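You operate a simulated robot arm through the tools that you are given. There is no shell and no other tool. Be economical: measure what you need, move in short steps, check, and stop when the job is done.

You are at the controls of a simulated two-armed robot. One attempt, no reset.

JOB
Put the orange brush on the long sheet. Put the green clip on the sheet table away on the packing bench. Take the die that says "edge" from the sheet table and leave it on the kit table. Put the teal weight in the tub one. Put the issue card on the kit table away on the valve bench. Fetch the yellow weight and set it on the shelf of the plain cart. Open the lid marked plastic. Any order will do. Set down upright: die, issue card, yellow weight.

The check looks at the end state, three seconds after you hand in, the way a careful person would. Anything else that was tipped, shoved, dropped, spilled or broken makes it a failure. A push-on lid holds only when it is set on centred and level and pressed home; a screw cap is set on level and turned clockwise until tight. Flat cloth is picked up by pressing the open fingertips on it (5 to 10 N) and closing them slowly along it; thin cloth reads only 2 to 8 mm in the jaws.

ROBOT AND FRAMES
Two 7-joint arms with two-finger parallel grippers on one trunk, on a base that drives. Base frame: it is fixed to the floor where the robot stands at the start and does not move with it; the origin is under the middle of the robot, x ahead of it, y to its left, z up; the surface under the hand at the start is at about z = 0.74. Readings come in m, rad, newtons and seconds.
The left shoulder is at the start at [0.05, 0.168, 1.057], the right one opposite. With the tool pointing down near the work surface each hand reaches from about 0.2 to 0.66 m from the robot's upright axis, wherever it stands, measured 20 degrees to its own side. Places, roughly: die [1, -1.5, 0.75]; green clip (8x3x7 cm) [0.7, -0.3, 0.8]; issue card [-1, 2, 0.75]; kit table [-1.2, 1.9, 0.8]; lid marked plastic [-4, -5.6, 0.4]; long sheet [0.5, -0.75, 0.75]; orange brush [0.5, 0, 0.75]; packing bench [-4.2, 1.8, 0.8]; shelf of the plain cart [-2.1, 4, 0.3]; teal weight [-1, 0.25, 0.75]; tub one [0.75, -3.75, 0.75]; valve bench [-1.3, -3, 0.8]; yellow weight [-2.5, 3, 0.75]. Payload 1.57 kg a hand.
The TCP of each hand is the grasp point between the finger pads, 0.03 m short of the fingertips. In the tool frame z runs along the fingers and y along their closing line. The gripper opens to 0.08 m. The fingers are 0.017 m wide and 0.012 m thick; the gripper's body (0.04 by 0.082 m) begins 0.08 m behind the TCP.
Orientation is that of the tool frame in the base frame, as [roll, pitch, yaw] about the fixed x, y, z axes, in that order (R = Rz(yaw) Ry(pitch) Rx(roll)). With the fingers straight down and closing along the base's y, the tool's x points along the base's -x, its y along +y and its z along -z.

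CONTROLS
- The arms move only by the tool nudge_tool. It takes "left_targets", "right_targets" or both (then of equal length, played together; a hand with none holds still); each is a list of rows, each a list of 7 numbers: the shift along the tool's x, y, z in m, then the turn, a rotation vector about the tool's x, y, z in rad, then the opening, from 0 (shut) to 1 (fully open). In form: [[tx, ty, tz, rx, ry, rz, gripper], ...]. A call has 1 to 12 rows; each row shifts and turns the commanded pose from where the row before left it, along the tool's axes as they then stand. Each row takes 0.2 s and may step no farther than 0.05 m and 0.15 rad from the row before; otherwise, or with a gripper value out of range, the whole call is refused. A pose out of reach is approached as far as the arm can. The call stops where the force on the tool passes 40 N (or 10 N more than at its start, if that is more) or the arm is blocked; 0.2 s more then pass. Each finger travels about 0.045 m/s and halts on what it meets, pressing with about 40 N; the grip force reading is that of the motor and also rises with nothing between the fingers. The clock runs only during rows and for 0.2 s after the last one: add rows that do not move to give the fingers time. The reply holds the time, the measured pose of the TCP, the force on the tool along the base axes, the opening and the grip force, in the units named above and with some noise, with the torque about the TCP (base axes, N m) and any sound that the robot's microphone picked up, and new pictures: "pictures" is both (left out), scene, wrist or none (wrist: the cameras of the hands that moved).
- Cameras (640 x 400 px; columns grow to the right, rows downward): "scene" is now at [0.1045, 0.0608, 1.2678]; the picture's right is [0.68, -0.74, 0.00], its down [-0.48, -0.44, -0.76] and it looks along [0.56, 0.51, -0.66] (base axes); focal length 214 px, centre (320, 200). "left" rides on the left gripper at [0.072, 0.007, -0.122] in its tool frame; the picture's right is [-0.09, 1.00, 0.00], its down [-0.84, -0.08, -0.54] and it looks along [-0.54, -0.05, 0.84] (tool axes); focal length 238 px, centre (320, 200). "right" rides on the right gripper at [0.072, -0.007, -0.122] in its tool frame; the picture's right is [0.09, 1.00, 0.00], its down [-0.84, 0.08, -0.54] and it looks along [-0.54, 0.05, 0.84] (tool axes); focal length 238 px, centre (320, 200). There is no depth. A picture from a camera that has moved, and an enlarged one, comes with that camera's place and axes in the base frame and with its lens. The place of the scene camera against the robot may be out by one fixed shift of up to 0.012 m in any direction.
- move_column(by): slides the trunk up (or, below 0, down) by that many m; the arms and the scene camera ride with it, the base frame stays. It gives what a move gives, with no picture.
- drive_base(legs): drives the robot by 1 to 6 legs, each [ahead, left, turn to the left] in m, m and rad, along the robot's own axes; the way and the turn of a leg run together, so that a leg with both is an arc; at most 1.5 m and 3.142 rad a leg. The arms and the cameras ride along, it lands a little off, and it stops where it bumps. It gives what a move gives, and a new picture of the scene camera.
- pan_tilt(pan, tilt): turns the head with the scene camera to pan (to the left, within 1.396 rad either way) and tilt (down, from -0.506 to 1.204), counted from straight ahead of the robot. It gives what a move gives, and a new picture of the scene camera.
- enlarge(camera, box): a new picture of the part [left, top, right, bottom] of that camera's present view, enlarged. The clock stands still meanwhile.
- finish_job(): hands the job in; it is judged then, once.

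Work in short steps. Places have to be worked out from the pictures, the camera data and where the tool is seen: move nearer, look again, correct. Check each grasp and each placing, and mend what went wrong. You have 196 turns and 260 pictures in all, those below and enlarged ones among them. Open the grippers and draw the arms clear of the work before you hand the job in, unless the task says otherwise.

The tools are called after "Request:" by a JSON object that holds its "op" and its "data". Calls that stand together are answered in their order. nudge_tool: Moves the arms, as the interface text tells. Its arguments: {"type":"object","properties":{"left_targets":{"type":"array","items":{"type":"array","items":{"type":"number"}}},"right_targets":{"type":"array","items":{"type":"array","items":{"type":"number"}}},"pictures":{"type":"string","enum":["both","scene","wrist","none"]}},"required":[]} The other tools are called the same way: move_column (by) slides the trunk up or down; drive_base (legs) drives the base; pan_tilt (pan, tilt) turns the head that bears the scene camera; enlarge (camera, box) takes an enlarged picture of a part of a camera's view; finish_job () hands the job in.

At the start:

```text
t: 0.0
left_ee_pos: [0.4069, -0.0491, 1.1728]
left_orientation: [3.141, -0.001, -3.141]
left_wrist_force: [-0.6, -0.6, 0.5]
left_wrist_torque: [-0.01, -0.01, 0.0]
left_opening: 0.0799
left_gripper_force: 0.1
right_ee_pos: [0.3687, -0.4131, 1.0358]
right_orientation: [3.141, -0.001, -3.141]
right_wrist_force: [0.5, 0.3, -0.6]
right_wrist_torque: [-0.02, -0.04, 0.04]
right_opening: 0.0801
right_gripper_force: 0.0
trunk travel left (down, up): [-0.225, 0.218]
robot x, y, heading: [0.0002, 0.0012, -0.002]
head pan, tilt: [0.742, 0.714]
```

scene: 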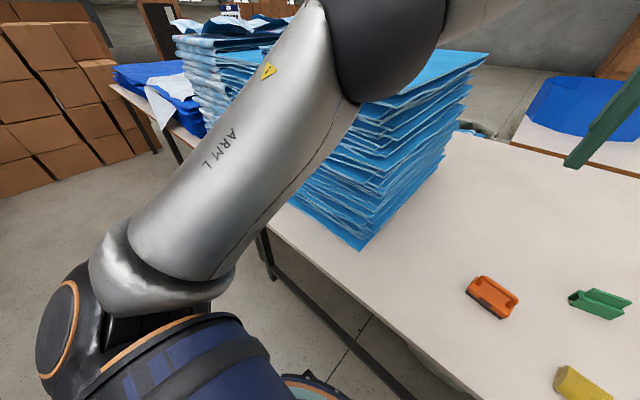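
right: 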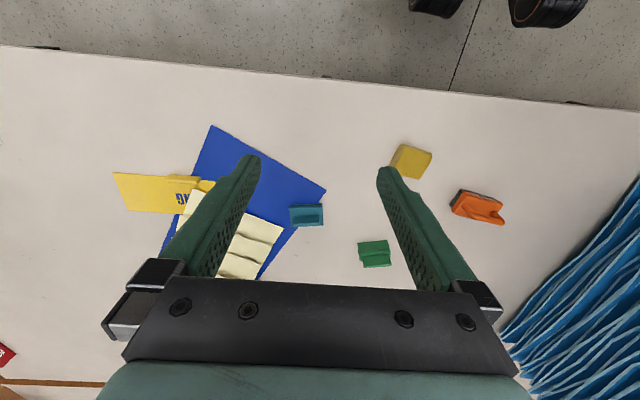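
left: 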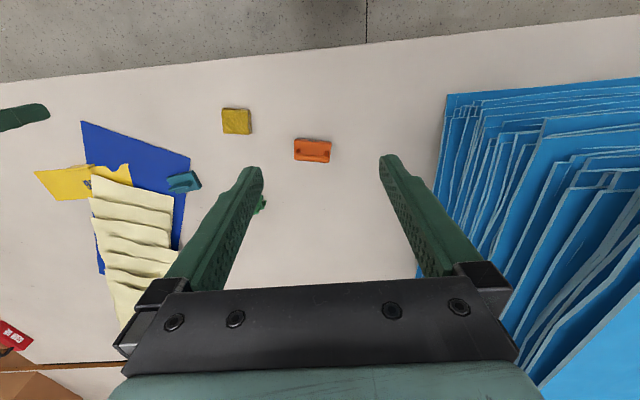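

I start by looking at the sheet table straight ahead to identify objects.

Request:
{"op": "pan_tilt", "data": {"pan": -0.3, "tilt": 0.7}}

Request:
{"op": "pan_tilt", "data": {"pan": -1.2, "tilt": 0.6}}

```text
t: 1.3
left_ee_pos: [0.407, -0.0477, 1.1716]
left_orientation: [3.141, 0.0, -3.141]
left_wrist_force: [0.8, -0.2, 0.3]
left_wrist_torque: [0.03, -0.02, 0.0]
left_opening: 0.0801
left_gripper_force: 0.1
right_ee_pos: [0.3696, -0.4129, 1.0359]
right_orientation: [3.141, 0.001, 3.141]
right_wrist_force: [0.5, 0.3, 0.4]
right_wrist_torque: [0.04, 0.01, 0.07]
right_opening: 0.0797
right_gripper_force: 0.1
trunk travel left (down, up): [-0.225, 0.218]
robot x, y, heading: [-0.0018, 0.0042, 0.002]
head pan, tilt: [-0.3, 0.7]
camera scene: at [0.1235, -0.0213, 1.2691], right [-0.29, -0.96, 0.0], down [-0.62, 0.19, -0.76], along [0.73, -0.23, -0.64], focal length 214 px, centre (320, 200)
```

scene: 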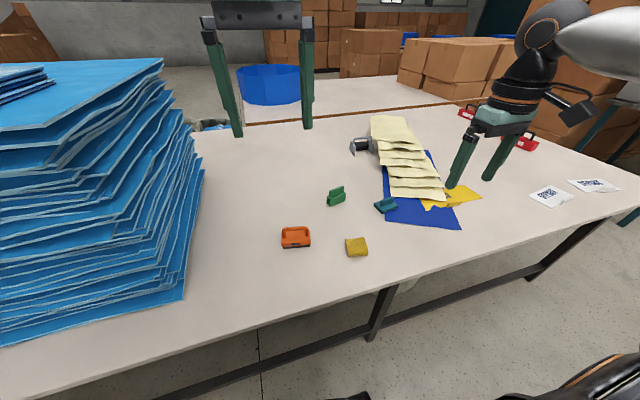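

```text
t: 2.5
left_ee_pos: [0.4077, -0.0493, 1.1722]
left_orientation: [-3.141, -0.001, -3.14]
left_wrist_force: [-0.1, -0.9, 0.2]
left_wrist_torque: [0.01, 0.04, 0.0]
left_opening: 0.0801
left_gripper_force: 0.1
right_ee_pos: [0.3698, -0.4127, 1.0365]
right_orientation: [-3.141, -0.001, -3.141]
right_wrist_force: [0.1, 0.7, -0.1]
right_wrist_torque: [0.04, 0.0, -0.01]
right_opening: 0.0799
right_gripper_force: 0.0
trunk travel left (down, up): [-0.225, 0.218]
robot x, y, heading: [-0.0032, -0.001, 0.001]
head pan, tilt: [-1.201, 0.6]
camera scene: at [0.0743, -0.0786, 1.2777], right [-0.93, -0.36, 0.0], down [-0.2, 0.53, -0.83], along [0.3, -0.77, -0.56], focal length 214 px, centre (320, 200)
```

scene: 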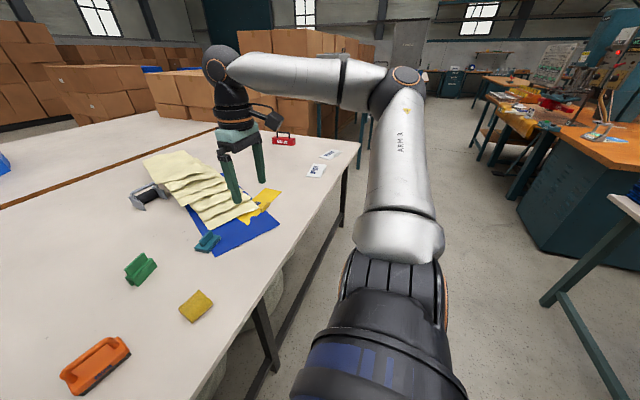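

Sheets of cloth/paper lie at about [0.6,-0.7]; I need a closer look at them and at the red item farther right.

Request:
{"op": "enlarge", "data": {"camera": "right", "box": [80, 100, 360, 290]}}

Request:
{"op": "enlarge", "data": {"camera": "scene", "box": [100, 110, 360, 270]}}

```text
2.11 times, centred on (220, 195) of right
camera zoom: at [0.2967, -0.4199, 1.1575], right [-0.09, 1.0, 0.0], down [0.84, 0.08, 0.54], along [0.54, 0.05, -0.84], focal length 502 px, centre (530, 210)
```

zoom: 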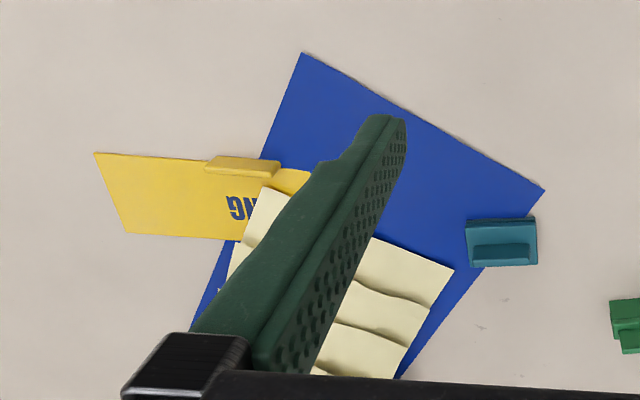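

```text
2.46 times, centred on (230, 190) of scene
camera zoom: at [0.0743, -0.0786, 1.2777], right [-0.93, -0.36, 0.0], down [-0.2, 0.53, -0.83], along [0.3, -0.77, -0.56], focal length 528 px, centre (542, 225)
```

zoom: 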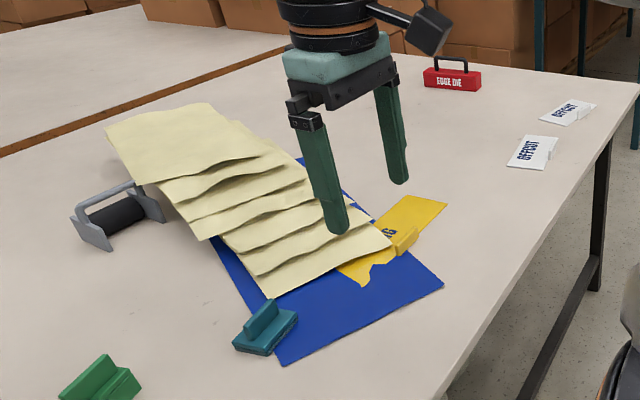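

The die is the red box "EDGE DIE". The yellow piece ends in "..NG" (likely LONG); I move the right hand aside to read it.

Request:
{"op": "nudge_tool", "data": {"right_targets": [[0, -0.05, 0, 0, 0, 0, 1], [0, -0.05, 0, 0, 0, 0, 1], [0, -0.05, 0, 0, 0, 0, 1], [0, -0.05, 0, 0, 0, 0, 1], [0, -0.04, 0, 0, 0, 0, 1], [0, 0, 0, 0, 0, 0, 1]], "pictures": "wrist"}}

```text
t: 3.9
left_ee_pos: [0.4092, -0.0493, 1.1713]
left_orientation: [-3.141, 0.0, -3.14]
left_wrist_force: [0.7, 0.3, 1.4]
left_wrist_torque: [-0.02, 0.0, 0.01]
left_opening: 0.0803
left_gripper_force: 0.1
right_ee_pos: [0.3692, -0.6527, 1.0363]
right_orientation: [-3.14, -0.001, -3.138]
right_wrist_force: [0.4, -0.2, -0.6]
right_wrist_torque: [0.01, 0.01, 0.0]
right_opening: 0.0799
right_gripper_force: 0.1
trunk travel left (down, up): [-0.225, 0.218]
robot x, y, heading: [0.0003, 0.0035, -0.002]
head pan, tilt: [-1.201, 0.6]
camera right: at [0.2973, -0.6595, 1.1581], right [-0.09, 1.0, 0.0], down [0.84, 0.08, 0.54], along [0.54, 0.05, -0.84], focal length 238 px, centre (320, 200)
```

right: 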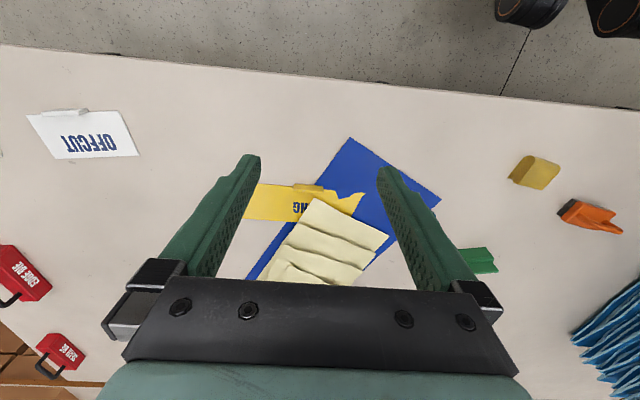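

Yellow sheet matches the given place of the long sheet. Now look closely at the brush for grasping with the left hand.

Request:
{"op": "enlarge", "data": {"camera": "left", "box": [210, 90, 370, 190]}}

Request:
{"op": "enlarge", "data": {"camera": "right", "box": [180, 130, 440, 290]}}

```text
4.00 times, centred on (290, 140) of left
camera zoom: at [0.3353, -0.0425, 1.2926], right [0.09, 1.0, 0.0], down [0.84, -0.08, 0.54], along [0.54, -0.05, -0.84], focal length 953 px, centre (440, 440)
```

zoom: 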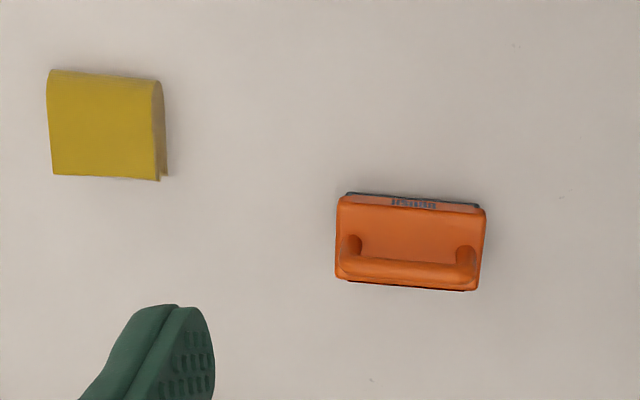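

```text
2.46 times, centred on (310, 210) of right
camera zoom: at [0.2973, -0.6595, 1.1581], right [-0.09, 1.0, 0.0], down [0.84, 0.08, 0.54], along [0.54, 0.05, -0.84], focal length 587 px, centre (345, 175)
```

zoom: 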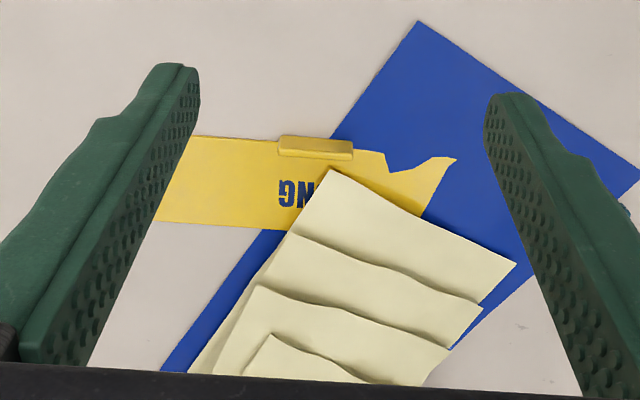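

Brush has a bar handle running along y; the left hand goes above it and turns ~90° so that it closes along x.

Request:
{"op": "nudge_tool", "data": {"left_targets": [[-0.03, -0.008, 0.035, 0, 0, 0, 1], [-0.03, -0.008, 0.035, 0, 0, 0, 1], [-0.03, -0.008, 0.035, 0, 0, -0.14, 1], [0, 0, 0, 0, 0, -0.14, 1], [0, 0, 0, 0, 0, -0.14, 1], [0, 0, 0, 0, 0, -0.14, 1], [0, 0, 0, 0, 0, -0.14, 1], [0, 0, 0, 0, 0, -0.14, 1], [0, 0, 0, 0, 0, -0.14, 1], [0, 0, 0, 0, 0, -0.14, 1], [0, 0, 0, 0, 0, -0.14, 1], [0, 0, 0, 0, 0, -0.14, 1]], "pictures": "wrist"}}

```text
t: 6.5
left_ee_pos: [0.4926, -0.0636, 1.0646]
left_orientation: [3.141, -0.001, -1.739]
left_wrist_force: [0.1, -1.0, -0.2]
left_wrist_torque: [0.03, 0.0, -0.02]
left_opening: 0.0798
left_gripper_force: 0.2
left hand out of reach, approached as far as the arm can: row 3
right_ee_pos: [0.3708, -0.6523, 1.0359]
right_orientation: [-3.141, 0.002, -3.141]
right_wrist_force: [0.7, 0.5, 0.5]
right_wrist_torque: [0.02, -0.04, 0.0]
right_opening: 0.0798
right_gripper_force: 0.1
trunk travel left (down, up): [-0.225, 0.218]
robot x, y, heading: [0.002, -0.0017, -0.0]
head pan, tilt: [-1.201, 0.6]
camera left: at [0.4734, -0.1333, 1.1845], right [-0.97, 0.26, 0.0], down [0.22, 0.81, 0.54], along [0.14, 0.52, -0.84], focal length 238 px, centre (320, 200)
```

left: 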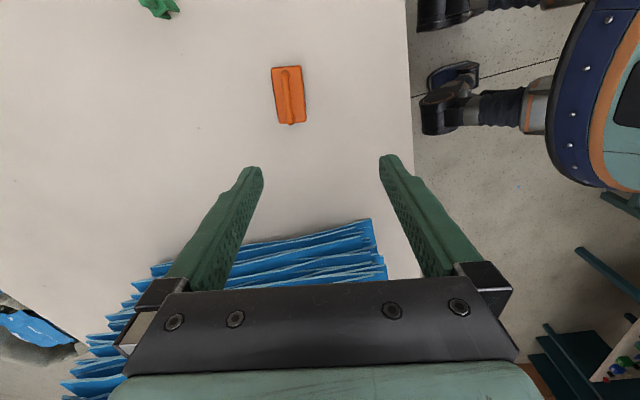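

The stack of blue sheets is close on the left, so I shift the base right 0.25 m to bring the left arm clear of it.

Request:
{"op": "drive_base", "data": {"legs": [[0, -0.27, 0]]}}

Request:
{"op": "pan_tilt", "data": {"pan": 0.2, "tilt": 0.8}}

```text
t: 9.4
left_ee_pos: [0.4904, -0.3355, 1.0644]
left_orientation: [3.142, 0.0, -1.745]
left_wrist_force: [-0.3, -0.4, 0.4]
left_wrist_torque: [0.01, 0.04, 0.02]
left_opening: 0.0798
left_gripper_force: 0.2
right_ee_pos: [0.3661, -0.9235, 1.0362]
right_orientation: [3.141, -0.001, 3.137]
right_wrist_force: [0.4, -0.3, 0.3]
right_wrist_torque: [0.0, -0.02, 0.04]
right_opening: 0.08
right_gripper_force: 0.1
trunk travel left (down, up): [-0.225, 0.218]
robot x, y, heading: [-0.0033, -0.2702, -0.01]
head pan, tilt: [-1.201, 0.6]
camera scene: at [0.073, -0.3486, 1.2777], right [-0.93, -0.36, 0.0], down [-0.2, 0.53, -0.82], along [0.29, -0.77, -0.57], focal length 214 px, centre (320, 200)
```

scene: 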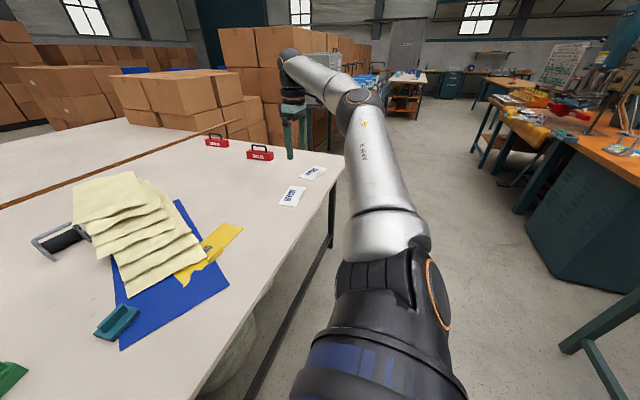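

```text
t: 11.0
left_ee_pos: [0.4908, -0.3369, 1.0636]
left_orientation: [-3.141, 0.001, -1.744]
left_wrist_force: [-0.8, 0.2, 0.2]
left_wrist_torque: [0.01, 0.04, -0.01]
left_opening: 0.08
left_gripper_force: 0.0
right_ee_pos: [0.3658, -0.9223, 1.0368]
right_orientation: [3.141, 0.0, 3.136]
right_wrist_force: [0.5, 0.0, 1.4]
right_wrist_torque: [-0.02, -0.02, 0.0]
right_opening: 0.0798
right_gripper_force: 0.0
trunk travel left (down, up): [-0.225, 0.218]
robot x, y, heading: [0.0012, -0.2699, -0.002]
head pan, tilt: [0.201, 0.799]
camera scene: at [0.1207, -0.2503, 1.2608], right [0.19, -0.98, 0.0], down [-0.7, -0.14, -0.7], along [0.68, 0.13, -0.72], focal length 214 px, centre (320, 200)
```

scene: 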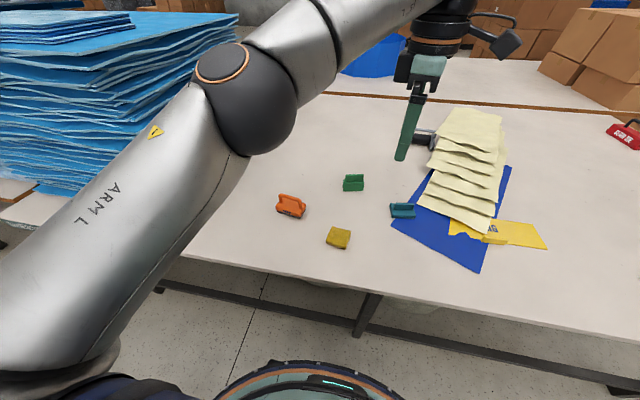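

Moving the left hand over the brush at about [0.538,-0.082], down to z≈0.90.

Request:
{"op": "nudge_tool", "data": {"left_targets": [[-0.043, 0, 0, 0, 0, 0, 1], [-0.043, 0, 0, 0, 0, 0, 1], [-0.043, 0, 0.01, 0, 0, 0, 1], [-0.043, 0, 0.04, 0, 0, 0, 1], [-0.043, -0.001, 0.04, 0, 0, 0, 1], [-0.043, -0.001, 0.04, 0, 0, 0, 1], [0, 0, 0.03, 0, 0, 0, 1], [0, 0, 0, 0, 0, 0, 1]]}}

```text
refused: row 4 steps farther than a row can; nothing moved
```

Retrying with smaller rows.

Request:
{"op": "nudge_tool", "data": {"left_targets": [[-0.043, 0, 0, 0, 0, 0, 1], [-0.043, 0, 0, 0, 0, 0, 1], [-0.043, 0, 0.02, 0, 0, 0, 1], [-0.043, 0, 0.02, 0, 0, 0, 1], [-0.043, -0.001, 0.02, 0, 0, 0, 1], [-0.043, -0.001, 0.02, 0, 0, 0, 1], [0, 0, 0.04, 0, 0, 0, 1], [0, 0, 0.04, 0, 0, 0, 1], [0, 0, 0, 0, 0, 0, 1]]}}

```text
t: 13.0
left_ee_pos: [0.5384, -0.082, 0.9035]
left_orientation: [-3.14, 0.0, -1.748]
left_wrist_force: [-0.4, 0.3, -0.6]
left_wrist_torque: [0.01, -0.04, 0.02]
left_opening: 0.0801
left_gripper_force: 0.0
right_ee_pos: [0.3647, -0.9237, 1.0355]
right_orientation: [-3.14, -0.001, 3.135]
right_wrist_force: [0.1, -0.4, -0.4]
right_wrist_torque: [-0.03, 0.01, 0.02]
right_opening: 0.0802
right_gripper_force: 0.0
trunk travel left (down, up): [-0.225, 0.218]
robot x, y, heading: [0.0018, -0.2711, -0.002]
head pan, tilt: [0.201, 0.799]
camera scene: at [0.1207, -0.2502, 1.2608], right [0.19, -0.98, 0.0], down [-0.7, -0.14, -0.7], along [0.68, 0.14, -0.72], focal length 214 px, centre (320, 200)
camera left: at [0.5181, -0.151, 1.0245], right [-0.96, 0.26, 0.0], down [0.22, 0.81, 0.54], along [0.14, 0.52, -0.84], focal length 238 px, centre (320, 200)
```

scene: 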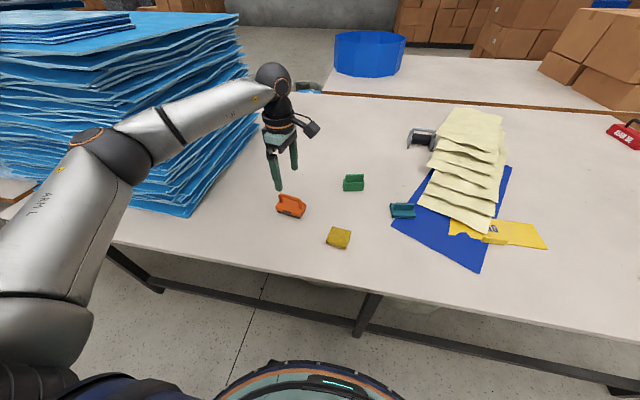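
left: 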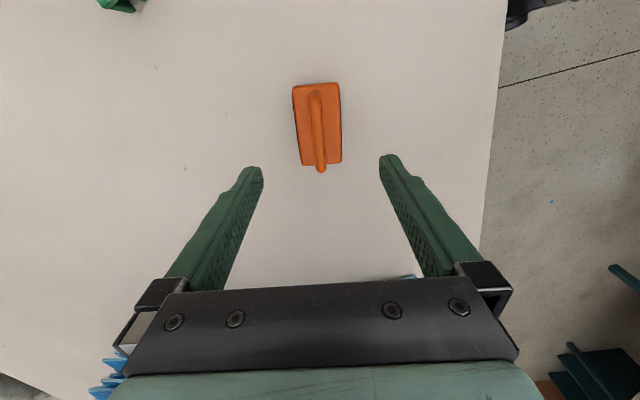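

Aligned over the brush. Descending to straddle its body and close.

Request:
{"op": "nudge_tool", "data": {"left_targets": [[0, 0, 0.045, 0, 0, 0, 1], [0, 0, 0.045, 0, 0, 0, 1], [0, 0, 0.035, 0, 0, 0, 1], [0, 0, 0, 0, 0, 0, 1]], "pictures": "wrist"}}

Request:
{"op": "nudge_tool", "data": {"left_targets": [[0, 0, 0, 0, 0, 0, 0.3], [0, 0, 0, 0, 0, 0, 0.3], [0, 0, 0, 0, 0, 0, 0.3], [0, 0, 0, 0, 0, 0, 0.3], [0, 0, 0, 0, 0, 0, 0.3]], "pictures": "wrist"}}

```text
t: 14.0
left_ee_pos: [0.5372, -0.0836, 0.7776]
left_orientation: [3.141, -0.001, -1.746]
left_wrist_force: [-0.4, 0.3, 0.0]
left_wrist_torque: [-0.01, -0.04, 0.02]
left_opening: 0.0799
left_gripper_force: 0.0
right_ee_pos: [0.3661, -0.9245, 1.0368]
right_orientation: [3.141, 0.001, 3.138]
right_wrist_force: [0.6, -0.3, 0.4]
right_wrist_torque: [-0.01, -0.01, 0.01]
right_opening: 0.08
right_gripper_force: 0.0
trunk travel left (down, up): [-0.225, 0.218]
robot x, y, heading: [-0.0041, -0.2701, -0.005]
head pan, tilt: [0.201, 0.799]
camera left: at [0.5191, -0.1534, 0.8978], right [-0.96, 0.26, 0.0], down [0.22, 0.81, 0.54], along [0.14, 0.52, -0.84], focal length 238 px, centre (320, 200)
```

left: 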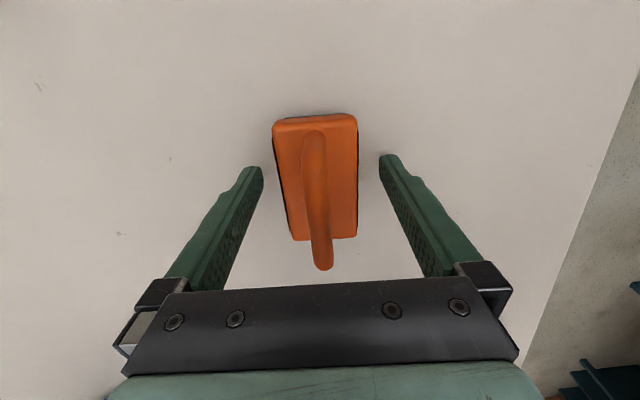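

```text
t: 15.2
left_ee_pos: [0.5391, -0.0837, 0.7783]
left_orientation: [3.141, 0.0, -1.745]
left_wrist_force: [0.3, 0.3, 0.0]
left_wrist_torque: [0.0, 0.01, 0.03]
left_opening: 0.0471
left_gripper_force: 39.7
right_ee_pos: [0.3652, -0.9231, 1.0355]
right_orientation: [3.141, 0.0, 3.137]
right_wrist_force: [0.3, 1.4, -0.3]
right_wrist_torque: [0.01, -0.01, 0.01]
right_opening: 0.0802
right_gripper_force: 0.1
trunk travel left (down, up): [-0.225, 0.218]
robot x, y, heading: [-0.0003, -0.2726, -0.004]
head pan, tilt: [0.201, 0.799]
camera left: at [0.5191, -0.1533, 0.8982], right [-0.96, 0.26, 0.0], down [0.22, 0.81, 0.54], along [0.14, 0.52, -0.84], focal length 238 px, centre (320, 200)
```

left: 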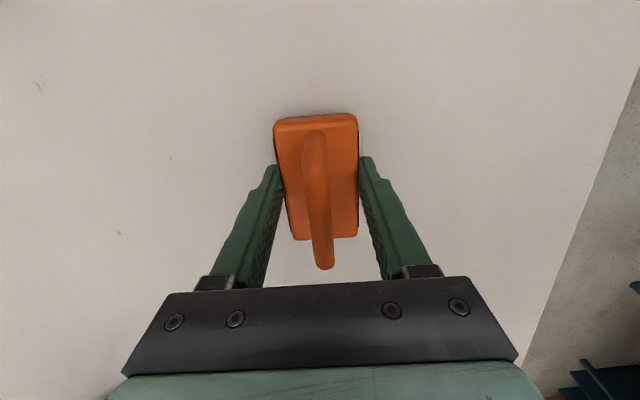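

Gripped. Lift and drive right 0.4 m towards the sheet.

Request:
{"op": "nudge_tool", "data": {"left_targets": [[0, 0, -0.04, 0, 0, 0, 0.3], [0, 0, -0.05, 0, 0, 0, 0.3], [0, 0, -0.05, 0, 0, 0, 0.3], [0, 0, -0.04, 0, 0, 0, 0.3], [0, 0, 0, 0, 0, 0, 0.3]], "pictures": "none"}}

Request:
{"op": "drive_base", "data": {"legs": [[0, -0.4, 0]]}}

Request:
{"op": "pan_tilt", "data": {"pan": -0.2, "tilt": 0.9}}

```text
t: 16.4
left_ee_pos: [0.5391, -0.0846, 0.9612]
left_orientation: [-3.14, 0.0, -1.746]
left_wrist_force: [0.0, 0.5, 0.6]
left_wrist_torque: [0.02, -0.03, -0.01]
left_opening: 0.024
left_gripper_force: 0.0
right_ee_pos: [0.3657, -0.9247, 1.0349]
right_orientation: [3.141, -0.001, 3.137]
right_wrist_force: [-0.9, -0.2, 0.2]
right_wrist_torque: [-0.01, 0.01, -0.01]
right_opening: 0.08
right_gripper_force: 0.1
trunk travel left (down, up): [-0.225, 0.218]
robot x, y, heading: [0.0032, -0.2692, -0.005]
head pan, tilt: [0.201, 0.799]
```

```text
t: 20.5
left_ee_pos: [0.5359, -0.4963, 0.9597]
left_orientation: [-3.141, 0.001, -1.748]
left_wrist_force: [-0.2, -0.8, -0.6]
left_wrist_torque: [0.0, 0.02, -0.01]
left_opening: 0.0239
left_gripper_force: 0.0
right_ee_pos: [0.3624, -1.3351, 1.0373]
right_orientation: [3.14, 0.002, 3.133]
right_wrist_force: [0.6, -0.2, -0.6]
right_wrist_torque: [0.01, 0.01, 0.03]
right_opening: 0.0803
right_gripper_force: 0.1
trunk travel left (down, up): [-0.225, 0.218]
robot x, y, heading: [0.0006, -0.6809, -0.005]
head pan, tilt: [0.201, 0.799]
camera scene: at [0.1181, -0.6609, 1.2608], right [0.19, -0.98, 0.0], down [-0.7, -0.14, -0.7], along [0.68, 0.13, -0.72], focal length 214 px, centre (320, 200)
```

scene: 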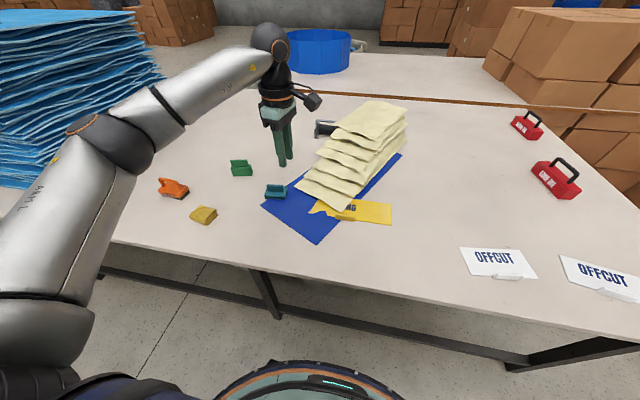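

```text
t: 21.4
left_ee_pos: [0.5355, -0.495, 0.9608]
left_orientation: [3.141, -0.001, -1.749]
left_wrist_force: [0.6, -1.4, -0.5]
left_wrist_torque: [-0.01, 0.03, -0.02]
left_opening: 0.0238
left_gripper_force: 0.2
right_ee_pos: [0.3626, -1.3334, 1.0363]
right_orientation: [3.14, -0.001, 3.135]
right_wrist_force: [-0.5, -0.1, -0.6]
right_wrist_torque: [0.0, -0.03, 0.01]
right_opening: 0.0799
right_gripper_force: 0.1
trunk travel left (down, up): [-0.225, 0.218]
robot x, y, heading: [0.0011, -0.6757, -0.008]
head pan, tilt: [-0.201, 0.901]
camera scene: at [0.1128, -0.6918, 1.2529], right [-0.21, -0.98, 0.0], down [-0.77, 0.16, -0.62], along [0.61, -0.13, -0.78], focal length 214 px, centre (320, 200)
```

scene: 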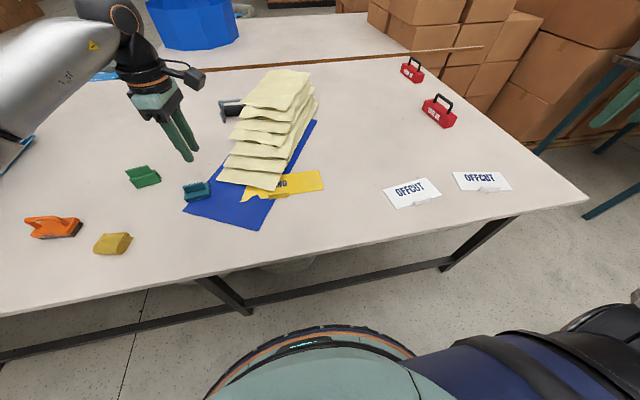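

The brush slipped out (still near its place). I must return and grip its bar handle fully closed instead.

Request:
{"op": "drive_base", "data": {"legs": [[0, 0.4, 0]]}}

Request:
{"op": "enlarge", "data": {"camera": "left", "box": [160, 0, 480, 200]}}

```text
t: 25.5
left_ee_pos: [0.5394, -0.0936, 0.96]
left_orientation: [-3.141, -0.001, -1.747]
left_wrist_force: [0.3, 0.1, 0.9]
left_wrist_torque: [-0.04, 0.04, 0.0]
left_opening: 0.0239
left_gripper_force: 0.1
right_ee_pos: [0.3653, -0.9309, 1.0362]
right_orientation: [3.141, 0.0, 3.136]
right_wrist_force: [0.4, 0.3, -0.2]
right_wrist_torque: [0.02, -0.01, -0.02]
right_opening: 0.08
right_gripper_force: 0.1
trunk travel left (down, up): [-0.225, 0.218]
robot x, y, heading: [-0.0, -0.2785, -0.006]
head pan, tilt: [-0.201, 0.901]
camera scene: at [0.1156, -0.2881, 1.2529], right [-0.21, -0.98, 0.0], down [-0.77, 0.16, -0.62], along [0.61, -0.13, -0.78], focal length 214 px, centre (320, 200)
```

scene: 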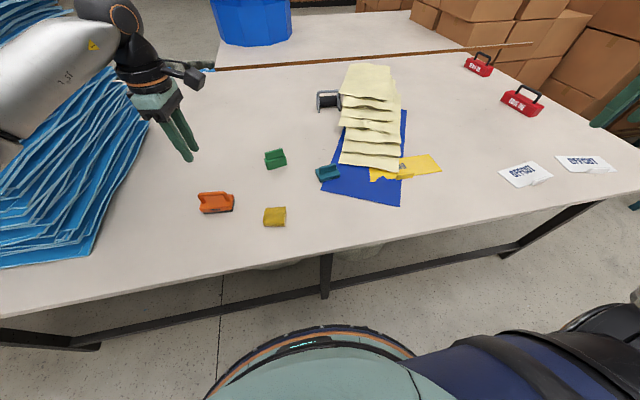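

```text
2.00 times, centred on (320, 100) of left
camera zoom: at [0.5185, -0.162, 1.0802], right [-0.96, 0.27, 0.0], down [0.22, 0.81, 0.54], along [0.14, 0.52, -0.84], focal length 477 px, centre (320, 400)
```

zoom: 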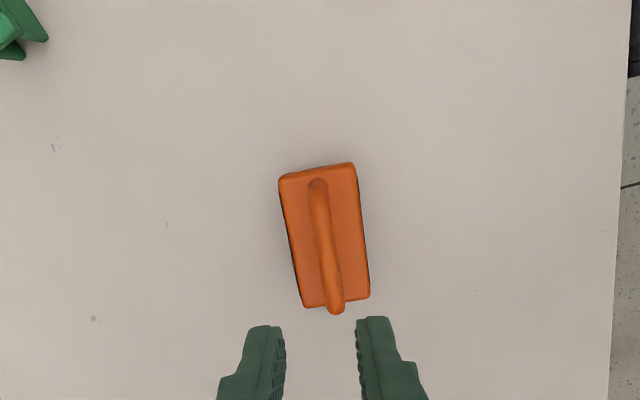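

Brush is upright with the bar at [0.5345,-0.090]. Open, align and go down to z≈0.80.

Request:
{"op": "nudge_tool", "data": {"left_targets": [[-0.003, 0.0055, 0, 0, 0, -0.07, 1], [0, 0, 0, 0, 0, -0.07, 1], [0, 0, 0.04, 0, 0, 0, 1], [0, 0, 0.04, 0, 0, 0, 1], [0, 0, 0.04, 0, 0, 0, 1], [0, 0, 0.042, 0, 0, 0, 1], [0, 0, 0, 0, 0, 0, 1]], "pictures": "wrist"}}

```text
t: 27.1
left_ee_pos: [0.5325, -0.0889, 0.7977]
left_orientation: [-3.141, 0.0, -1.606]
left_wrist_force: [-0.7, -0.2, 0.5]
left_wrist_torque: [-0.02, 0.01, 0.01]
left_opening: 0.0802
left_gripper_force: 0.1
right_ee_pos: [0.365, -0.9307, 1.0365]
right_orientation: [3.141, 0.0, 3.136]
right_wrist_force: [0.1, 0.2, 0.2]
right_wrist_torque: [0.03, 0.04, -0.01]
right_opening: 0.0798
right_gripper_force: 0.1
trunk travel left (down, up): [-0.225, 0.218]
robot x, y, heading: [-0.0013, -0.2751, -0.005]
head pan, tilt: [-0.201, 0.901]
camera left: at [0.523, -0.1599, 0.9182], right [-0.99, 0.13, 0.0], down [0.11, 0.83, 0.54], along [0.07, 0.54, -0.84], focal length 238 px, centre (320, 200)
```

left: 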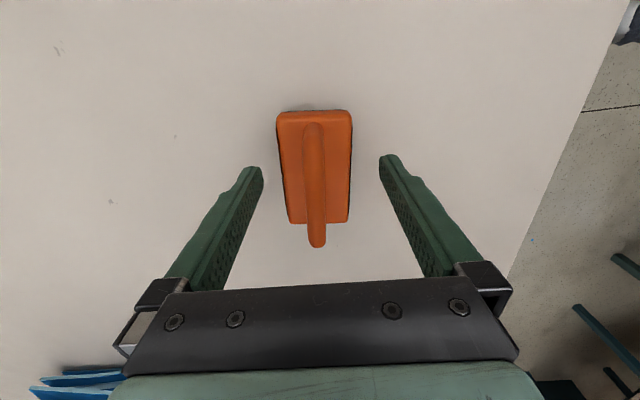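

Bar is centred between the fingers; closing fully and lifting a little.

Request:
{"op": "nudge_tool", "data": {"left_targets": [[0, 0, 0, 0, 0, 0, 0], [0, 0, 0, 0, 0, 0, 0], [0, 0, 0, 0, 0, 0, 0], [0, 0, 0, 0, 0, 0, 0], [0, 0, 0, 0, 0, 0, 0], [0, 0, 0, 0, 0, 0, 0], [0, 0, -0.04, 0, 0, 0, 0], [0, 0, -0.05, 0, 0, 0, 0], [0, 0, -0.05, 0, 0, 0, 0], [0, 0, 0, 0, 0, 0, 0]], "pictures": "wrist"}}

```text
t: 29.3
left_ee_pos: [0.5332, -0.0894, 0.9373]
left_orientation: [-3.14, -0.001, -1.608]
left_wrist_force: [0.3, 0.0, -0.5]
left_wrist_torque: [0.01, -0.01, 0.02]
left_opening: 0.0476
left_gripper_force: 39.8
right_ee_pos: [0.3652, -0.9306, 1.0355]
right_orientation: [-3.141, 0.0, 3.137]
right_wrist_force: [-0.8, 0.1, 0.3]
right_wrist_torque: [0.0, 0.0, -0.01]
right_opening: 0.0803
right_gripper_force: 0.1
trunk travel left (down, up): [-0.225, 0.218]
robot x, y, heading: [0.0003, -0.2747, -0.007]
head pan, tilt: [-0.201, 0.901]
camera left: at [0.5232, -0.1609, 1.0588], right [-0.99, 0.13, 0.0], down [0.11, 0.83, 0.54], along [0.07, 0.54, -0.84], focal length 238 px, centre (320, 200)
```

left: 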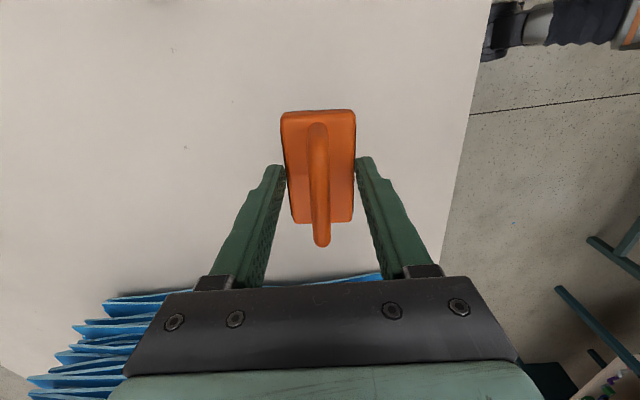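

Held and lifted. Drive right 0.4 m.

Request:
{"op": "drive_base", "data": {"legs": [[0, -0.4, 0]]}}

Request:
{"op": "enlarge", "data": {"camera": "left", "box": [0, 0, 640, 400]}}

```text
t: 33.3
left_ee_pos: [0.5306, -0.4872, 0.9383]
left_orientation: [3.141, 0.0, -1.604]
left_wrist_force: [-0.2, 0.1, 0.3]
left_wrist_torque: [0.02, 0.01, -0.01]
left_opening: 0.0472
left_gripper_force: 39.8
right_ee_pos: [0.3646, -1.3282, 1.0366]
right_orientation: [3.142, 0.0, 3.137]
right_wrist_force: [0.0, -0.5, -0.2]
right_wrist_torque: [0.03, 0.03, 0.0]
right_opening: 0.0799
right_gripper_force: 0.0
trunk travel left (down, up): [-0.225, 0.218]
robot x, y, heading: [-0.0044, -0.6713, -0.004]
head pan, tilt: [-0.201, 0.901]
camera scene: at [0.1135, -0.6869, 1.2529], right [-0.2, -0.98, 0.0], down [-0.77, 0.16, -0.62], along [0.61, -0.13, -0.78], focal length 214 px, centre (320, 200)
```

scene: 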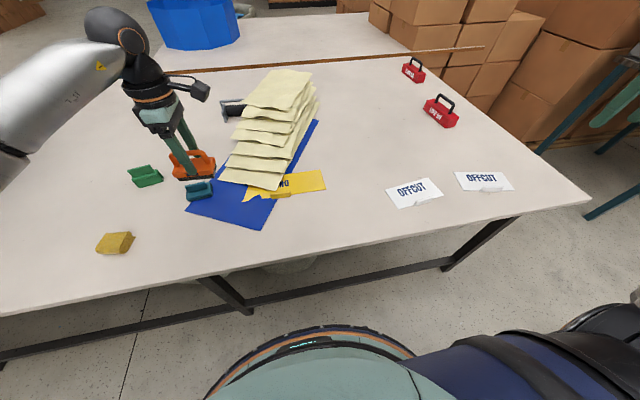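

```text
1.00 times, centred on (320, 200) of left (not enlarged: the box is as wide or as high as the picture)
camera zoom: at [0.5209, -0.5587, 1.0583], right [-0.99, 0.13, 0.0], down [0.11, 0.83, 0.54], along [0.07, 0.54, -0.84], focal length 238 px, centre (320, 200)
```

zoom: 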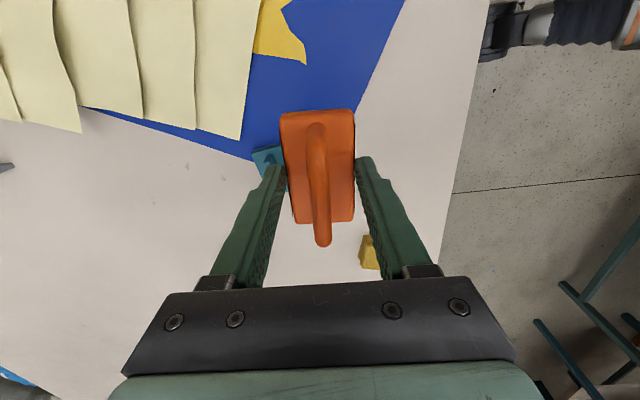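

Free part of the yellow sheet: x 0.55–0.64, y −0.69…−0.80. Drive another 0.2 m right so the left arm reaches comfortably.

Request:
{"op": "drive_base", "data": {"legs": [[0, -0.22, 0]]}}

Request:
{"op": "enlarge", "data": {"camera": "left", "box": [0, 0, 640, 400]}}

```text
t: 35.9
left_ee_pos: [0.5293, -0.7081, 0.9368]
left_orientation: [-3.141, 0.0, -1.608]
left_wrist_force: [-0.4, -0.3, -1.1]
left_wrist_torque: [-0.01, -0.01, 0.03]
left_opening: 0.047
left_gripper_force: 40.2
right_ee_pos: [0.3617, -1.5496, 1.0357]
right_orientation: [3.141, 0.0, 3.137]
right_wrist_force: [0.4, 0.2, 0.5]
right_wrist_torque: [0.01, 0.01, -0.03]
right_opening: 0.0803
right_gripper_force: 0.1
trunk travel left (down, up): [-0.225, 0.218]
robot x, y, heading: [-0.0017, -0.893, -0.012]
head pan, tilt: [-0.201, 0.901]
camera scene: at [0.1123, -0.9071, 1.2529], right [-0.21, -0.98, 0.0], down [-0.77, 0.16, -0.62], along [0.61, -0.13, -0.78], focal length 214 px, centre (320, 200)
```

scene: 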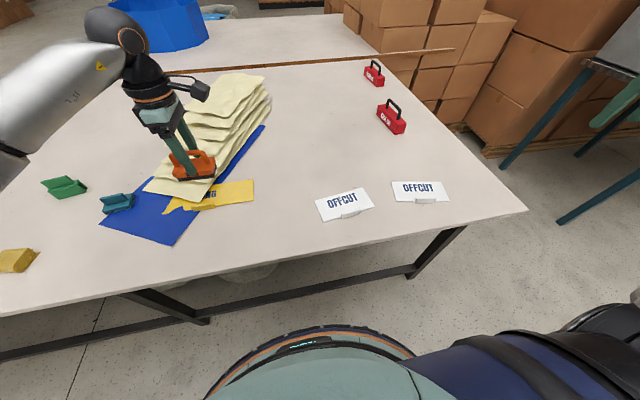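

```text
1.00 times, centred on (320, 200) of left (not enlarged: the box is as wide or as high as the picture)
camera zoom: at [0.52, -0.7799, 1.0583], right [-0.99, 0.13, 0.0], down [0.11, 0.83, 0.54], along [0.07, 0.54, -0.84], focal length 238 px, centre (320, 200)
```

zoom: 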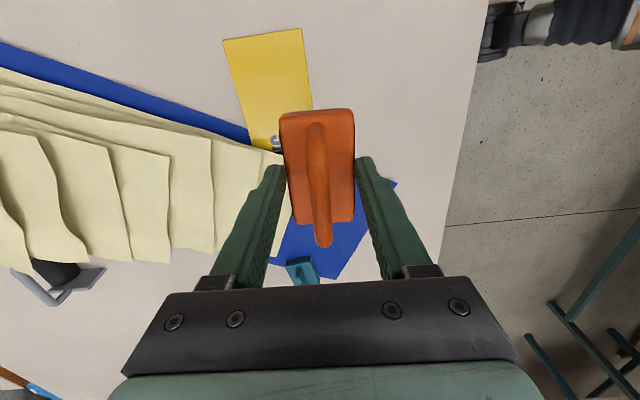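

Wrist view puts the free sheet at x 0.538–0.627, y −0.69…−0.798. Move brush to [0.583,−0.748] and descend partway.

Request:
{"op": "nudge_tool", "data": {"left_targets": [[0.019, -0.028, 0, 0, 0, 0, 0], [0.019, -0.028, 0, 0, 0, 0, 0], [0, 0, 0.04, 0, 0, 0, 0], [0, 0, 0.04, 0, 0, 0, 0], [0, 0, 0, 0, 0, 0, 0]]}}

```text
t: 37.1
left_ee_pos: [0.5836, -0.7479, 0.8572]
left_orientation: [3.141, 0.0, -1.607]
left_wrist_force: [0.2, -0.8, -0.6]
left_wrist_torque: [-0.05, 0.0, -0.01]
left_opening: 0.0472
left_gripper_force: 40.4
right_ee_pos: [0.3625, -1.5502, 1.0354]
right_orientation: [-3.141, -0.001, 3.136]
right_wrist_force: [0.8, -0.1, 0.4]
right_wrist_torque: [-0.01, 0.01, -0.01]
right_opening: 0.0798
right_gripper_force: 0.0
trunk travel left (down, up): [-0.225, 0.218]
robot x, y, heading: [-0.0044, -0.8955, -0.006]
head pan, tilt: [-0.201, 0.901]
camera scene: at [0.1123, -0.907, 1.2529], right [-0.21, -0.98, 0.0], down [-0.77, 0.16, -0.62], along [0.61, -0.13, -0.78], focal length 214 px, centre (320, 200)
camera left: at [0.5734, -0.8191, 0.9783], right [-0.99, 0.13, 0.0], down [0.11, 0.83, 0.54], along [0.07, 0.54, -0.84], focal length 238 px, centre (320, 200)
```

scene: 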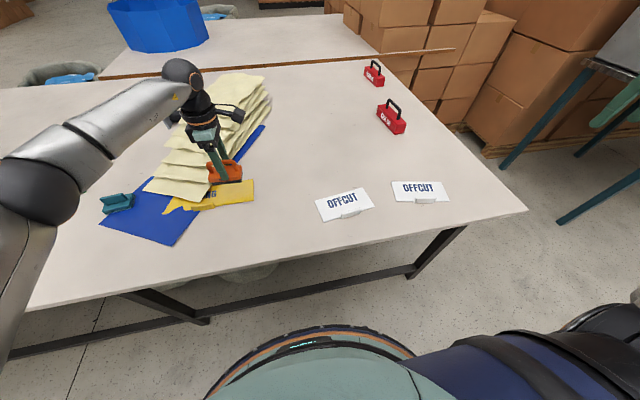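
left: 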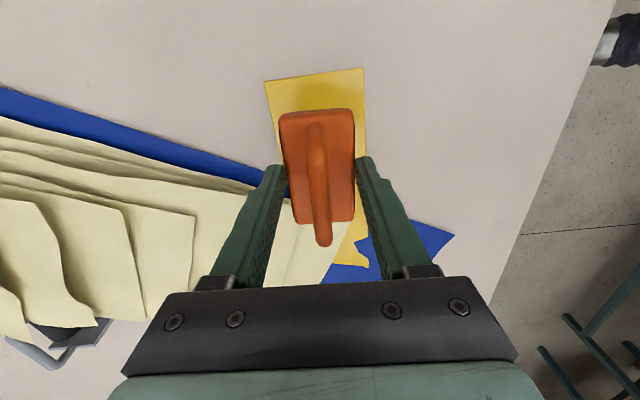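

Position good; lowering onto the sheet.

Request:
{"op": "nudge_tool", "data": {"left_targets": [[0, 0, 0.03, 0, 0, 0, 0], [0, 0, 0.02, 0, 0, 0, 0], [0, 0, 0.005, 0, 0, 0, 0], [0, 0, 0.003, 0, 0, 0, 0], [0, 0, 0, 0, 0, 0, 0]], "pictures": "none"}}

Request:
{"op": "nudge_tool", "data": {"left_targets": [[0, 0, 0, 0, 0, 0, 0.8], [0, 0, 0, 0, 0, 0, 0.8], [0, 0, 0, 0, 0, 0, 0.8], [0, 0, -0.03, 0, 0, 0, 0.8], [0, 0, -0.05, 0, 0, 0, 1], [0, 0, -0.05, 0, 0, 0, 1], [0, 0, 0, 0, 0, 0, 1]], "pictures": "wrist"}}

```text
t: 38.3
left_ee_pos: [0.5843, -0.7477, 0.8009]
left_orientation: [-3.139, 0.001, -1.606]
left_wrist_force: [2.2, 2.7, 11.5]
left_wrist_torque: [0.17, 0.12, -0.09]
left_opening: 0.0472
left_gripper_force: 40.0
right_ee_pos: [0.3611, -1.5487, 1.0368]
right_orientation: [3.14, 0.002, 3.135]
right_wrist_force: [0.0, -0.8, 0.0]
right_wrist_torque: [0.01, 0.0, 0.01]
right_opening: 0.0801
right_gripper_force: 0.0
trunk travel left (down, up): [-0.225, 0.218]
robot x, y, heading: [-0.0057, -0.8958, -0.005]
head pan, tilt: [-0.201, 0.901]
```

```text
t: 39.9
left_ee_pos: [0.5868, -0.7508, 0.9291]
left_orientation: [3.141, 0.001, -1.608]
left_wrist_force: [0.9, 0.6, 0.2]
left_wrist_torque: [0.0, -0.01, -0.01]
left_opening: 0.0799
left_gripper_force: 0.0
right_ee_pos: [0.3624, -1.5487, 1.0358]
right_orientation: [3.14, -0.001, 3.136]
right_wrist_force: [-0.1, 0.9, 1.0]
right_wrist_torque: [0.01, -0.03, -0.02]
right_opening: 0.0799
right_gripper_force: 0.1
trunk travel left (down, up): [-0.225, 0.218]
robot x, y, heading: [-0.004, -0.8947, -0.009]
head pan, tilt: [-0.201, 0.901]
camera left: at [0.5758, -0.8224, 1.0502], right [-0.99, 0.13, 0.0], down [0.11, 0.83, 0.54], along [0.07, 0.54, -0.84], focal length 238 px, centre (320, 200)
```

left: 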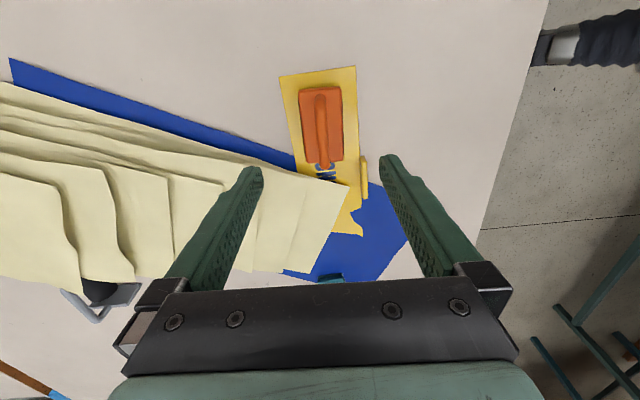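

Brush is fully on the yellow sheet. Now read the two red dies.

Request:
{"op": "enlarge", "data": {"camera": "scene", "box": [340, 50, 440, 140]}}

Request:
{"op": "enlarge", "data": {"camera": "right", "box": [0, 0, 640, 400]}}

```text
4.44 times, centred on (390, 95) of scene
camera zoom: at [0.1123, -0.9069, 1.2529], right [-0.21, -0.98, 0.0], down [-0.77, 0.16, -0.62], along [0.61, -0.13, -0.78], focal length 953 px, centre (9, 667)
```

zoom: 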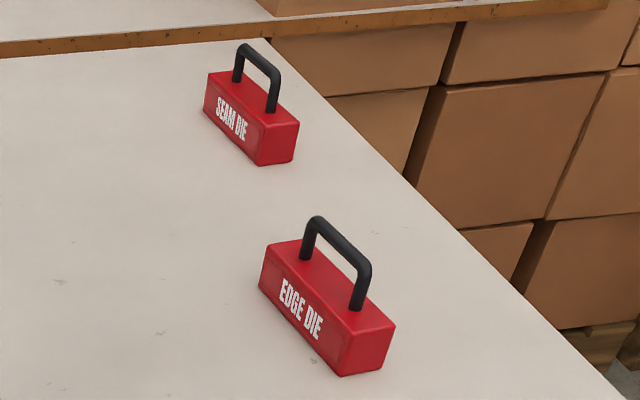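

```text
1.00 times, centred on (320, 200) of right (not enlarged: the box is as wide or as high as the picture)
camera zoom: at [0.2893, -1.5562, 1.1581], right [-0.09, 1.0, 0.0], down [0.84, 0.07, 0.54], along [0.54, 0.05, -0.84], focal length 238 px, centre (320, 200)
```

zoom: 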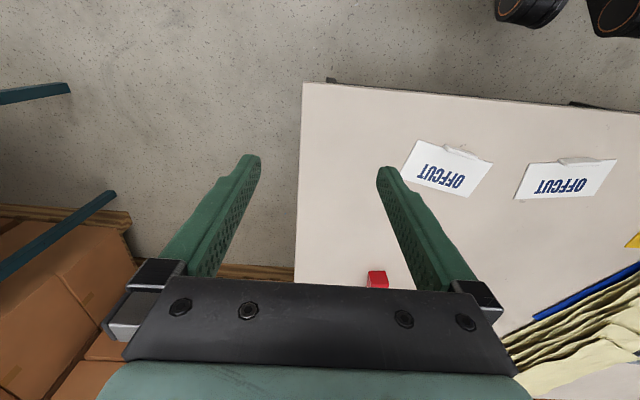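

The near die is EDGE, at about [0.85,−1.36], too far from here; I'd approach from the table's right end. Look at the space there.

Request:
{"op": "pan_tilt", "data": {"pan": -1.1, "tilt": 0.45}}

```text
t: 41.1
left_ee_pos: [0.5855, -0.7509, 0.9289]
left_orientation: [-3.141, -0.001, -1.606]
left_wrist_force: [0.3, -1.0, -0.1]
left_wrist_torque: [0.01, 0.02, 0.02]
left_opening: 0.0799
left_gripper_force: 0.0
right_ee_pos: [0.3613, -1.5495, 1.0371]
right_orientation: [-3.141, 0.001, 3.136]
right_wrist_force: [-0.3, 0.2, -0.3]
right_wrist_torque: [0.03, -0.02, -0.01]
right_opening: 0.0801
right_gripper_force: 0.0
trunk travel left (down, up): [-0.225, 0.218]
robot x, y, heading: [-0.0087, -0.8936, -0.006]
head pan, tilt: [-1.1, 0.45]
camera scene: at [0.0796, -0.9736, 1.2912], right [-0.89, -0.45, 0.0], down [-0.2, 0.39, -0.9], along [0.4, -0.8, -0.44], focal length 214 px, centre (320, 200)
```

scene: 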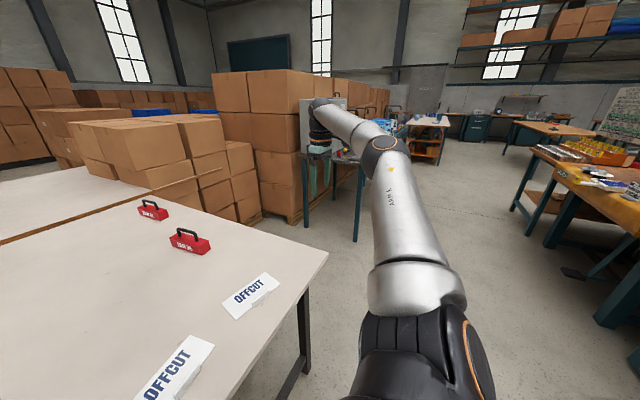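

There is room at the table's right end. Check the gap between my base and the table edge as well (clip is at x≈0.72).

Request:
{"op": "pan_tilt", "data": {"pan": 0.0, "tilt": 1.2}}

```text
t: 42.4
left_ee_pos: [0.5868, -0.7518, 0.9282]
left_orientation: [3.141, 0.001, -1.608]
left_wrist_force: [-0.1, -0.4, -0.4]
left_wrist_torque: [0.0, 0.05, 0.02]
left_opening: 0.0801
left_gripper_force: 0.1
right_ee_pos: [0.3621, -1.5492, 1.0358]
right_orientation: [-3.141, -0.002, 3.136]
right_wrist_force: [-0.8, -0.2, -1.1]
right_wrist_torque: [0.03, -0.01, 0.01]
right_opening: 0.08
right_gripper_force: 0.0
trunk travel left (down, up): [-0.225, 0.218]
robot x, y, heading: [-0.0025, -0.8941, -0.006]
head pan, tilt: [0.0, 1.201]
camera scene: at [0.0943, -0.8919, 1.2331], right [-0.01, -1.0, 0.0], down [-0.93, 0.01, -0.36], along [0.36, 0.0, -0.93], focal length 214 px, centre (320, 200)
```

scene: 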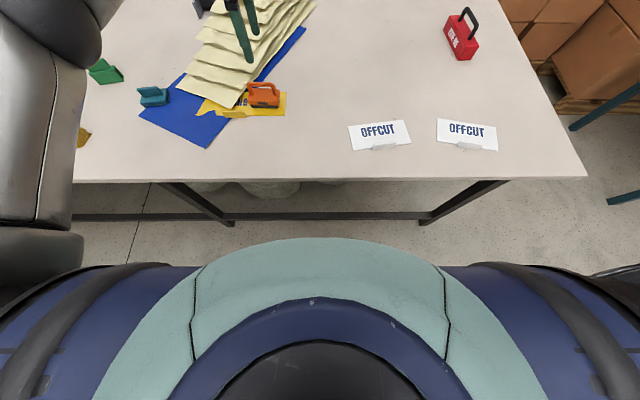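

Torso front is at x≈0.15 and the table edge at 0.345. Drive left 0.4 m and 0.07 m ahead to bring the left hand near the green clip.

Request:
{"op": "drive_base", "data": {"legs": [[0, 0.37, 0], [0.07, 0, 0]]}}

Request:
{"op": "enlarge", "data": {"camera": "left", "box": [0, 0, 640, 400]}}

```text
t: 46.9
left_ee_pos: [0.6575, -0.3758, 0.9285]
left_orientation: [-3.141, -0.001, -1.604]
left_wrist_force: [-0.1, -0.2, 0.4]
left_wrist_torque: [0.0, 0.01, 0.01]
left_opening: 0.08
left_gripper_force: 0.1
right_ee_pos: [0.4364, -1.175, 1.0351]
right_orientation: [-3.141, 0.001, 3.138]
right_wrist_force: [-0.8, -0.1, -0.7]
right_wrist_torque: [-0.03, 0.01, 0.01]
right_opening: 0.0801
right_gripper_force: 0.1
trunk travel left (down, up): [-0.225, 0.218]
robot x, y, heading: [0.0654, -0.5209, -0.005]
head pan, tilt: [0.0, 1.201]
camera scene: at [0.1666, -0.5179, 1.233], right [0.0, -1.0, 0.0], down [-0.93, 0.0, -0.36], along [0.36, 0.0, -0.93], focal length 214 px, centre (320, 200)
```

scene: 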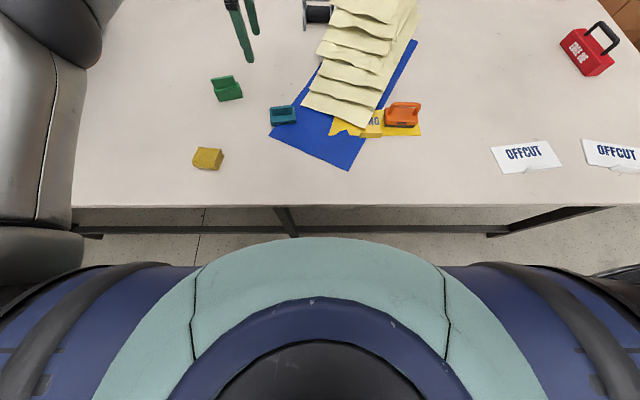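

```text
1.00 times, centred on (320, 200) of left (not enlarged: the box is as wide or as high as the picture)
camera zoom: at [0.6478, -0.4472, 1.0494], right [-0.99, 0.13, 0.0], down [0.11, 0.83, 0.54], along [0.07, 0.54, -0.84], focal length 238 px, centre (320, 200)
```

zoom: 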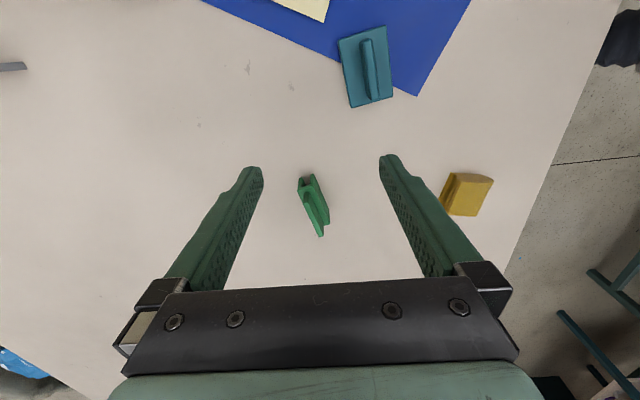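

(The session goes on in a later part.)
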